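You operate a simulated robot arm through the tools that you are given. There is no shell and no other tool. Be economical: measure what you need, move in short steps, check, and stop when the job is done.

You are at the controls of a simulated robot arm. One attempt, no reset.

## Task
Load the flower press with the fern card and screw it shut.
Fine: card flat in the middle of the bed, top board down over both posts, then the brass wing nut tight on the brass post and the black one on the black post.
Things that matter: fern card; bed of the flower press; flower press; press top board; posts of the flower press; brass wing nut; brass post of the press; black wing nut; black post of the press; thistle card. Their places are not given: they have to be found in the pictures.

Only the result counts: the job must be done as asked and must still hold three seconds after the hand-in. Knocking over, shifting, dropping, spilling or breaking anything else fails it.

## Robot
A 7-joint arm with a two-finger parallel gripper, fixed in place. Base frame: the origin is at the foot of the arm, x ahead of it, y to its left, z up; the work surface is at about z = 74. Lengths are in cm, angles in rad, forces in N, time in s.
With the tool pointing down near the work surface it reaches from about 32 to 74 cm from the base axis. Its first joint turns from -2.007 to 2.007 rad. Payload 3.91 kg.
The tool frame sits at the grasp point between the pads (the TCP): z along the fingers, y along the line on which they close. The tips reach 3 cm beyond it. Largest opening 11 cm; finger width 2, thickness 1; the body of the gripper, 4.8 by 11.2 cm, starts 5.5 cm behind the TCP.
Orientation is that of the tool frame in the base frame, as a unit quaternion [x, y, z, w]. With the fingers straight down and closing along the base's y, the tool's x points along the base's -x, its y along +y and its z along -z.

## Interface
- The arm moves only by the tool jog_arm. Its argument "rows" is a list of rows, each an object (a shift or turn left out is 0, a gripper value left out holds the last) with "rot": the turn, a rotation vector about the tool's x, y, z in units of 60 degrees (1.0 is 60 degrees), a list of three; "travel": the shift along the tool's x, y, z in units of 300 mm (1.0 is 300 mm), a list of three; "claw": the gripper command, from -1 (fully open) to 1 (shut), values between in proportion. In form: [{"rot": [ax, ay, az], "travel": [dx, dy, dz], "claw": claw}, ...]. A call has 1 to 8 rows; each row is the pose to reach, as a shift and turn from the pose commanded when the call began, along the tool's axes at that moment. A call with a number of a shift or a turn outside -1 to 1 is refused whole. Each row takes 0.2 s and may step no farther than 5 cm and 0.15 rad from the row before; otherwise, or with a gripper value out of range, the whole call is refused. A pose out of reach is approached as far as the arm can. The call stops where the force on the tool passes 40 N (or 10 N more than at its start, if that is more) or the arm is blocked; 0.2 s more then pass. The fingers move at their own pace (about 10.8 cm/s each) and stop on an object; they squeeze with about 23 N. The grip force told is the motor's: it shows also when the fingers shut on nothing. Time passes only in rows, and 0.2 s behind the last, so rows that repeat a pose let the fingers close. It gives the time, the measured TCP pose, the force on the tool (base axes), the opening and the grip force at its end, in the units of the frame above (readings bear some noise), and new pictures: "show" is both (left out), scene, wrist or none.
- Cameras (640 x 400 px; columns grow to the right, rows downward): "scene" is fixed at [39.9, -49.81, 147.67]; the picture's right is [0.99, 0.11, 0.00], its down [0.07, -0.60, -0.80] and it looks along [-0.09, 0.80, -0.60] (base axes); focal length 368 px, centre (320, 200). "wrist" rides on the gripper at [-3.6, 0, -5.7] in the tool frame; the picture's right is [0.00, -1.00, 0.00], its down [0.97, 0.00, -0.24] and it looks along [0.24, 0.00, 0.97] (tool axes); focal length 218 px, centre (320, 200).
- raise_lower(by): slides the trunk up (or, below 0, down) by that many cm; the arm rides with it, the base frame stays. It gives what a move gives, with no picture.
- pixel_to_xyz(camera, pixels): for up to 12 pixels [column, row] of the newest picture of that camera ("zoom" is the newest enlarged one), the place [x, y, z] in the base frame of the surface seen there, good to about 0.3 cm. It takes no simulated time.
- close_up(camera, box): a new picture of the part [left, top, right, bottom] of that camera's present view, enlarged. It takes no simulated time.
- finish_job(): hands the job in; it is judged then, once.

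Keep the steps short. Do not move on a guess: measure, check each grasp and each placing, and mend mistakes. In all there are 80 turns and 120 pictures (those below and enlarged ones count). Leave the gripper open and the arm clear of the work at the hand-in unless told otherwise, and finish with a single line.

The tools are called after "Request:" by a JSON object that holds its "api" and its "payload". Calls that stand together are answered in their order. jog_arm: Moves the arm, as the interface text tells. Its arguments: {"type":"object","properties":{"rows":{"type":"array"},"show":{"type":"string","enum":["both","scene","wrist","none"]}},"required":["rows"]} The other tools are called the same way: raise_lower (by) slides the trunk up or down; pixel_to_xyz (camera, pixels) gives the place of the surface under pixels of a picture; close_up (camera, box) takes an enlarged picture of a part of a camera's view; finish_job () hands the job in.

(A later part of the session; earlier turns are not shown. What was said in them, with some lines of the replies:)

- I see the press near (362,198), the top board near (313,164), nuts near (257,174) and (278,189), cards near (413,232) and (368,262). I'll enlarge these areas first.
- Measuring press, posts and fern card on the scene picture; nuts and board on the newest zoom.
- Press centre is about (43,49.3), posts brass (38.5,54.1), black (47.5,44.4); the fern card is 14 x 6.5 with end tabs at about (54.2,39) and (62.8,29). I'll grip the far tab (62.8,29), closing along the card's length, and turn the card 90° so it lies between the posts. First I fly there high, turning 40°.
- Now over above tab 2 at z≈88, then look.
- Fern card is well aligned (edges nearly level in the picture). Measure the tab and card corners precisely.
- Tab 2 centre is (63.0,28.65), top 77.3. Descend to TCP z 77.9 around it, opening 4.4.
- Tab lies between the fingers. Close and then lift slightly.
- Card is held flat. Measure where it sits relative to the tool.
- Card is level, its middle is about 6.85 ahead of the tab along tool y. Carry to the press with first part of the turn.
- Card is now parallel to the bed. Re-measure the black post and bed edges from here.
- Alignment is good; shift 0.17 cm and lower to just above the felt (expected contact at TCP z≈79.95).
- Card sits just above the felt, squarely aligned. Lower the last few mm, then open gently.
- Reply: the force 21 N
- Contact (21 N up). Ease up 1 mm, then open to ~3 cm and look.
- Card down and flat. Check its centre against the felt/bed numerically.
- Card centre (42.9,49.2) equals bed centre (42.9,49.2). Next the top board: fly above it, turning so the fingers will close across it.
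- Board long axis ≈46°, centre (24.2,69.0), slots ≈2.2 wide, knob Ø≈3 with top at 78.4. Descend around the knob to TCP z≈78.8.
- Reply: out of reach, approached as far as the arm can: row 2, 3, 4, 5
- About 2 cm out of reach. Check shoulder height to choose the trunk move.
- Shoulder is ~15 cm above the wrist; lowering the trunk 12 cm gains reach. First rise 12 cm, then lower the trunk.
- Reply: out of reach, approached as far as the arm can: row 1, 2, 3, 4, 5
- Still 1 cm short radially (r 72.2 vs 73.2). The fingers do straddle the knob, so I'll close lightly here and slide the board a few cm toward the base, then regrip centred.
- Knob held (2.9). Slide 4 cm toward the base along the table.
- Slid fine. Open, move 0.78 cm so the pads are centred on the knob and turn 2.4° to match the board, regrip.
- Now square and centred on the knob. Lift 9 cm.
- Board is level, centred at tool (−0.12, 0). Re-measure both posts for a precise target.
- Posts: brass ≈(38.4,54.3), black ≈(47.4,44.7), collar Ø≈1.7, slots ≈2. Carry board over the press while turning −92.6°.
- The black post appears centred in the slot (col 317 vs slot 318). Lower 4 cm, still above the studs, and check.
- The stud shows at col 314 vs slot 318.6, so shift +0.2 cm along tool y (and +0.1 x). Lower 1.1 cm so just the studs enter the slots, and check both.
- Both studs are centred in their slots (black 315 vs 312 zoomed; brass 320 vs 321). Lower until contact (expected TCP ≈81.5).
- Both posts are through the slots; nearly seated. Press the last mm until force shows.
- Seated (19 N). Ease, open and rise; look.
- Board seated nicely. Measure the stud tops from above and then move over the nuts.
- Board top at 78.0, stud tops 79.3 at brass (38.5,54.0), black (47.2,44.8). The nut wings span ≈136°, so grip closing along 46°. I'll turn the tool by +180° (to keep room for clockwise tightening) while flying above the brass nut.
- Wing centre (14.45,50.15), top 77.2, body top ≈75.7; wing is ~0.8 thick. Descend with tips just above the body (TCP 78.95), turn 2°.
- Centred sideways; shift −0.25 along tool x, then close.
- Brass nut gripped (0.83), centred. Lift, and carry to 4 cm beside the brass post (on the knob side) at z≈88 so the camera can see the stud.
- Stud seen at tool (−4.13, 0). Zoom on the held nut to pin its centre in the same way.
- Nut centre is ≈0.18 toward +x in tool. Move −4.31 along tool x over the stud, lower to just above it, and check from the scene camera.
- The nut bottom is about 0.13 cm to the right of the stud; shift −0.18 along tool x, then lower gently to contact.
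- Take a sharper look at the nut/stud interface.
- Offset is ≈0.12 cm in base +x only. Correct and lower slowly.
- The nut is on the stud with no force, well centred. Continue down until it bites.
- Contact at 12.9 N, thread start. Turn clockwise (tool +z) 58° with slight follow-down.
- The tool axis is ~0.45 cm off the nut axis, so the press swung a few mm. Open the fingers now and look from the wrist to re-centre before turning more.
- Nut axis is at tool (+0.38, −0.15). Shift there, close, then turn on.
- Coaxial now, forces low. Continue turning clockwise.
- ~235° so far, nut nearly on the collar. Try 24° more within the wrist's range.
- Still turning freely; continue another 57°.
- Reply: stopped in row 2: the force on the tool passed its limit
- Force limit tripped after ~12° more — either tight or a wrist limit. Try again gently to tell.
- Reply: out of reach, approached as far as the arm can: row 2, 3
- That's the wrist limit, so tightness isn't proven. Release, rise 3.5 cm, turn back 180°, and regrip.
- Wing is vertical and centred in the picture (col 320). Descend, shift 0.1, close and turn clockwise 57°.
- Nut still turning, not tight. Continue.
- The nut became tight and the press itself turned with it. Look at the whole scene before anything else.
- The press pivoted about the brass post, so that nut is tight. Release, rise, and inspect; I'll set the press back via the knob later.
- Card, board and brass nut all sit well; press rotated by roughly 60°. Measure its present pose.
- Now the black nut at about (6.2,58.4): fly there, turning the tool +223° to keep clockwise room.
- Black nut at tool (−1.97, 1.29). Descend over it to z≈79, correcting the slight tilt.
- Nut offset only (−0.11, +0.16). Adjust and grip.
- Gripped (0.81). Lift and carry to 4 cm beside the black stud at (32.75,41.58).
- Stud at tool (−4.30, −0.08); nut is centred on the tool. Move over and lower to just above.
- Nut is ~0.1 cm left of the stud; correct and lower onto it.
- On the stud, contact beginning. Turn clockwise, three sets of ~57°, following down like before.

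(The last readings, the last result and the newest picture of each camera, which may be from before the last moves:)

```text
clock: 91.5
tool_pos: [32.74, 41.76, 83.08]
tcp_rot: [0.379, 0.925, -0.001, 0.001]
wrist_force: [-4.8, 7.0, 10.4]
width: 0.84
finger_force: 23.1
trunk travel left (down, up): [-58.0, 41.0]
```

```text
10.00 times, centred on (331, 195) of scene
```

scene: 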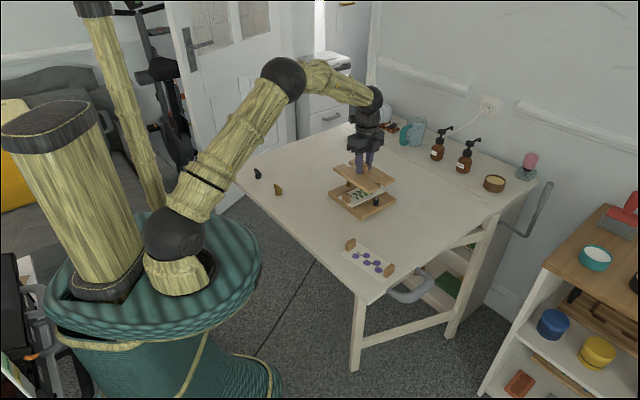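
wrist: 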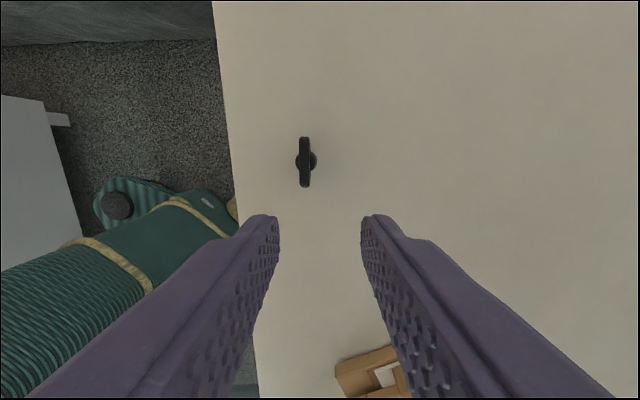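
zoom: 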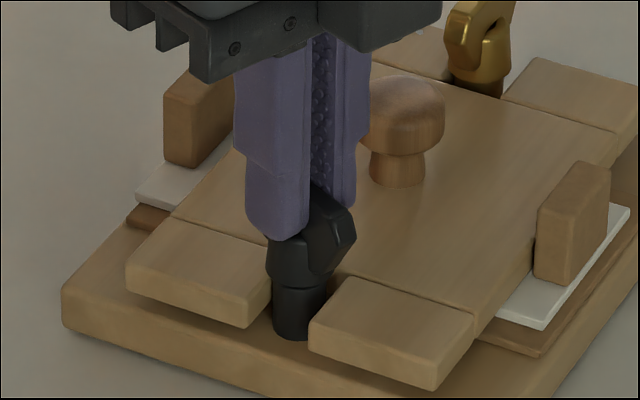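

Half a turn done, press unmoved. Continue ~100° more.

Request:
{"api": "jog_arm", "payload": {"rows": [{"rot": [0, 0, 0.14]}, {"rot": [0, 0, 0.28]}, {"rot": [0, 0, 0.42], "travel": [0, 0, 0.001]}, {"rot": [0, 0, 0.56], "travel": [0, 0, 0.001]}, {"rot": [0, 0, 0.7], "travel": [0, 0, 0.001]}, {"rot": [0, 0, 0.84], "travel": [0, 0, 0.002]}, {"rot": [0, 0, 0.98], "travel": [0, 0, 0.002]}], "show": "none"}}

Request:
{"api": "jog_arm", "payload": {"rows": [{"rot": [0, 0, 0.14]}, {"rot": [0, 0, 0.28]}, {"rot": [0, 0, 0.42], "travel": [0, 0, 0.001]}, {"rot": [0, 0, 0.56], "travel": [0, 0, 0.001]}, {"rot": [0, 0, 0.66], "travel": [0, 0, 0.001]}], "show": "none"}}

Request:
{"api": "close_up", "payload": {"camera": "scene", "box": [299, 175, 363, 215]}}

```text
clock: 93.0
tool_pos: [32.81, 41.75, 83.01]
tcp_rot: [0.785, 0.62, -0.001, 0.001]
wrist_force: [0.8, 3.1, 15.1]
width: 0.82
finger_force: 23.0
trunk travel left (down, up): [-58.0, 41.0]
```

```text
clock: 94.2
tool_pos: [32.8, 41.88, 82.92]
tcp_rot: [0.948, 0.318, 0.0, 0.002]
wrist_force: [1.1, 0.4, 7.7]
width: 0.78
finger_force: 22.9
trunk travel left (down, up): [-58.0, 41.0]
```

```text
10.00 times, centred on (331, 195) of scene
```

zoom: 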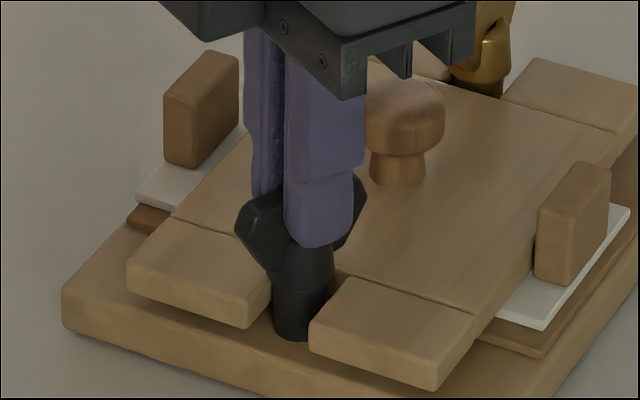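

267° done, press still. Release, rise, turn back 180° and regrip for the last part.

Request:
{"api": "jog_arm", "payload": {"rows": [{"claw": 0.4}, {"claw": 0.4}, {"travel": [0, 0, -0.06]}, {"travel": [0, 0, -0.12]}, {"travel": [0, 0, -0.12], "rot": [0, 0, -0.14]}, {"travel": [0, 0, -0.12], "rot": [0, 0, -0.28]}, {"travel": [0, 0, -0.12], "rot": [0, 0, -0.42]}, {"travel": [0, 0, -0.12], "rot": [0, 0, -0.56]}], "show": "none"}}

Request:
{"api": "jog_arm", "payload": {"rows": [{"rot": [0, 0, -0.14]}, {"rot": [0, 0, -0.28]}, {"rot": [0, 0, -0.42]}, {"rot": [0, 0, -0.56]}, {"rot": [0, 0, -0.7]}, {"rot": [0, 0, -0.84]}, {"rot": [0, 0, -0.98]}], "show": "none"}}

Request:
{"api": "jog_arm", "payload": {"rows": [{"rot": [0, 0, -0.14]}, {"rot": [0, 0, -0.28]}, {"rot": [0, 0, -0.42]}, {"rot": [0, 0, -0.56]}, {"rot": [0, 0, -0.7]}, {"rot": [0, 0, -0.84]}, {"rot": [0, 0, -0.98]}], "show": "none"}}

Request:
{"api": "jog_arm", "payload": {"rows": [{"rot": [0, 0, -0.12]}, {"rot": [0, 0, -0.24]}, {"rot": [0, 0, -0.36]}, {"rot": [0, 0, -0.48]}, {"rot": [0, 0, -0.48]}], "show": "wrist"}}

```text
clock: 96.0
tool_pos: [32.78, 41.92, 86.72]
tcp_rot: [0.814, 0.58, 0.0, 0.0]
wrist_force: [-0.1, -0.1, 0.1]
width: 3.33
finger_force: 0.0
trunk travel left (down, up): [-58.0, 41.0]
```

```text
clock: 97.7
tool_pos: [32.74, 41.79, 86.55]
tcp_rot: [0.424, 0.906, -0.002, 0.001]
wrist_force: [-0.2, -0.3, 0.2]
width: 3.31
finger_force: 0.0
trunk travel left (down, up): [-58.0, 41.0]
```

```text
clock: 99.2
tool_pos: [32.8, 41.74, 86.57]
tcp_rot: [-0.076, 0.997, -0.002, 0.0]
wrist_force: [-0.5, 0.5, -0.3]
width: 3.32
finger_force: 0.1
trunk travel left (down, up): [-58.0, 41.0]
```

```text
clock: 100.5
tool_pos: [32.9, 41.83, 86.56]
tcp_rot: [-0.319, 0.948, -0.001, 0.0]
wrist_force: [0.9, 0.7, 0.2]
width: 3.3
finger_force: 0.0
trunk travel left (down, up): [-58.0, 41.0]
```

wrist: 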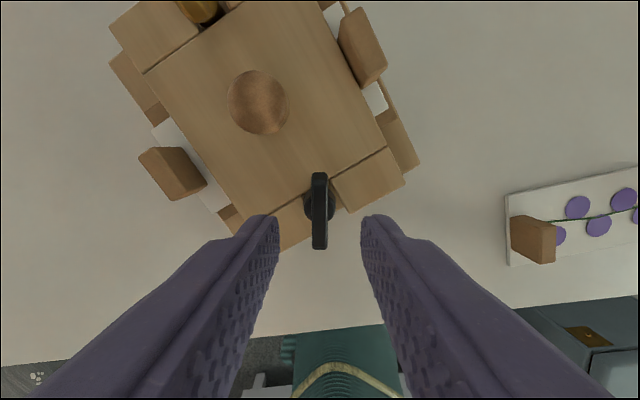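

Aligned. Descend, grip, turn ~45°, and check.

Request:
{"api": "jog_arm", "payload": {"rows": [{"travel": [0.003, 0, 0.06]}, {"travel": [0.003, 0, 0.12]}, {"travel": [0.003, 0, 0.12]}, {"travel": [0.003, 0, 0.12], "claw": 1}, {"travel": [0.003, 0, 0.12], "claw": 1}, {"travel": [0.003, 0, 0.12], "claw": 1}], "show": "none"}}

Request:
{"api": "jog_arm", "payload": {"rows": [{"rot": [0, 0, 0.14]}, {"rot": [0, 0, 0.28]}, {"rot": [0, 0, 0.42]}, {"rot": [0, 0, 0.56], "travel": [0, 0, 0.001]}, {"rot": [0, 0, 0.7], "travel": [0, 0, 0.001]}], "show": "none"}}

Request:
{"api": "close_up", "payload": {"camera": "scene", "box": [299, 175, 363, 215]}}

```text
clock: 101.8
tool_pos: [32.71, 41.85, 83.01]
tcp_rot: [-0.319, 0.948, -0.001, -0.001]
wrist_force: [-4.8, -0.6, 3.3]
width: 0.81
finger_force: 22.7
trunk travel left (down, up): [-58.0, 41.0]
```

```text
clock: 103.0
tool_pos: [32.7, 41.71, 83.01]
tcp_rot: [0.043, 0.999, -0.001, 0.0]
wrist_force: [0.4, -1.8, -3.2]
width: 0.81
finger_force: 23.1
trunk travel left (down, up): [-58.0, 41.0]
```

```text
10.00 times, centred on (331, 195) of scene
```

zoom: 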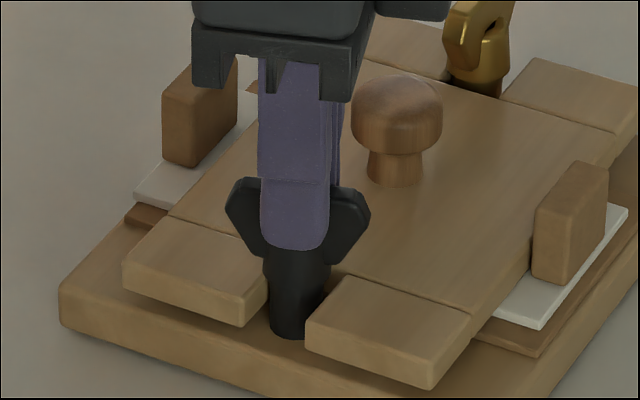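

309° total; press nearly unmoved. Another 30°.

Request:
{"api": "jog_arm", "payload": {"rows": [{"rot": [0, 0, 0.13]}, {"rot": [0, 0, 0.26]}, {"rot": [0, 0, 0.39]}, {"rot": [0, 0, 0.5]}], "show": "none"}}

Request:
{"api": "close_up", "payload": {"camera": "scene", "box": [299, 175, 363, 215]}}

```text
clock: 104.0
tool_pos: [32.65, 41.71, 82.87]
tcp_rot: [0.301, 0.954, -0.001, 0.0]
wrist_force: [0.2, 1.9, -4.3]
width: 0.82
finger_force: 22.6
trunk travel left (down, up): [-58.0, 41.0]
```

```text
10.00 times, centred on (331, 195) of scene
```

zoom: 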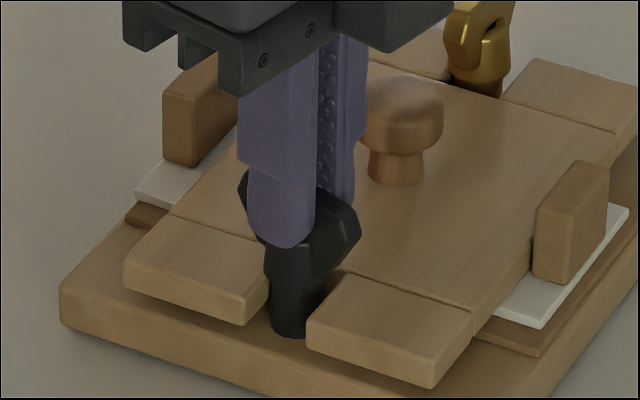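

Still turning freely with pull-down. Another 34°.

Request:
{"api": "jog_arm", "payload": {"rows": [{"rot": [0, 0, 0.14], "travel": [0, 0, 0.001]}, {"rot": [0, 0, 0.28], "travel": [0, 0, 0.001]}, {"rot": [0, 0, 0.42], "travel": [0, 0, 0.001]}, {"rot": [0, 0, 0.56], "travel": [0, 0, 0.002]}], "show": "none"}}

Request:
{"api": "close_up", "payload": {"camera": "scene", "box": [299, 175, 363, 215]}}

```text
clock: 105.0
tool_pos: [32.67, 41.67, 82.83]
tcp_rot: [0.563, 0.827, -0.001, 0.0]
wrist_force: [-1.5, 0.6, -2.6]
width: 0.81
finger_force: 22.8
trunk travel left (down, up): [-58.0, 41.0]
```

```text
10.00 times, centred on (331, 195) of scene
```

zoom: 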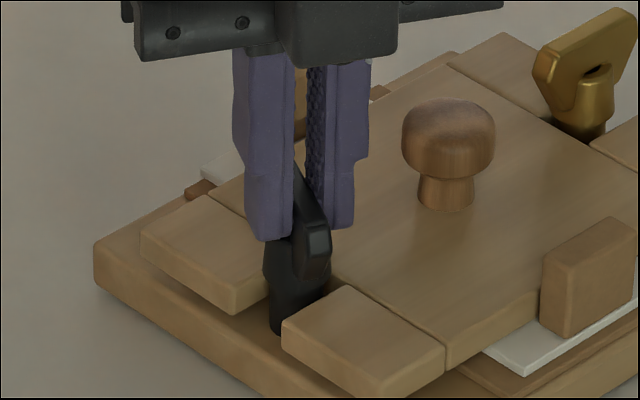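

Now the press itself turned again, so the black nut is tight too. Release, rise and inspect everything.

Request:
{"api": "jog_arm", "payload": {"rows": [{"claw": 0.4}, {"claw": 0.4}, {"travel": [0, 0, -0.1]}, {"travel": [0, 0, -0.25]}, {"travel": [0, 0, -0.4]}, {"travel": [0, 0, -0.5]}, {"travel": [0, 0, -0.5]}], "show": "both"}}

Request:
{"api": "close_up", "payload": {"camera": "scene", "box": [299, 160, 395, 220]}}

```text
clock: 106.7
tool_pos: [32.85, 41.69, 97.98]
tcp_rot: [0.562, 0.827, -0.001, 0.001]
wrist_force: [-0.2, 0.6, -0.2]
width: 3.29
finger_force: 0.0
trunk travel left (down, up): [-58.0, 41.0]
```

scene: 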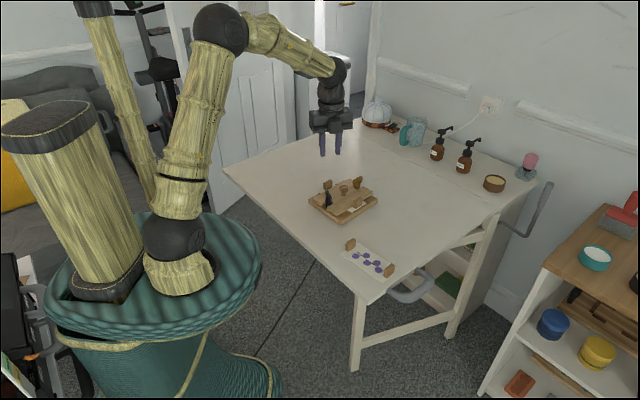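
wrist: 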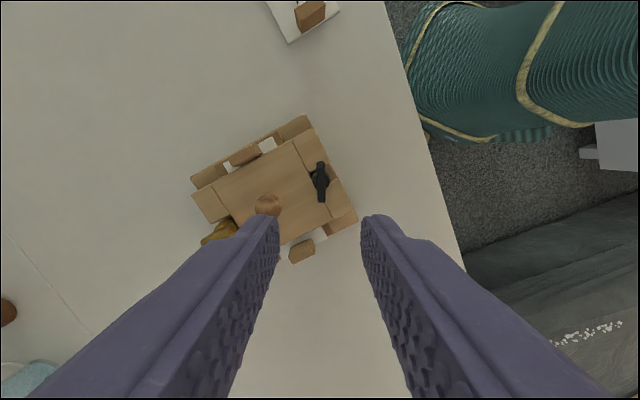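

```text
6.67 times, centred on (347, 190) of scene
```

zoom: 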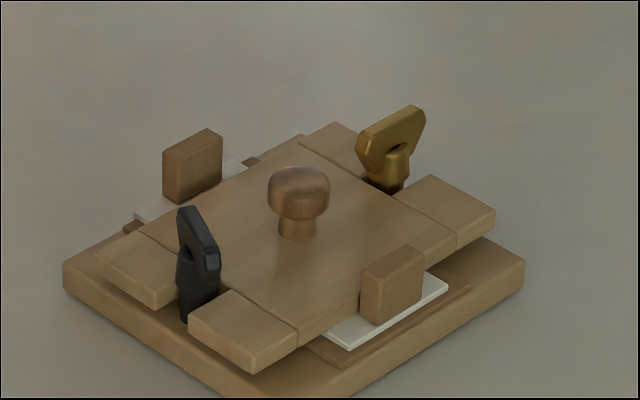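

Both nuts are seated at the same height (bottoms ≈77.85), and each one turned the whole press once tight. The board is flat over both posts with the card clamped between, the thistle card hasn't moved, and the gripper is open and clear. I'm leaving the press where it turned to, because twisting it back could loosen the nuts. Handing in.

Request:
{"api": "finish_job", "payload": {}}

```text
The job is handed in.
```

The fern card is pressed under the top board with the brass and black wing nuts tight on their matching posts, but tightening swung the press out of its starting position (roughly 90° and several cm), and I left it there.
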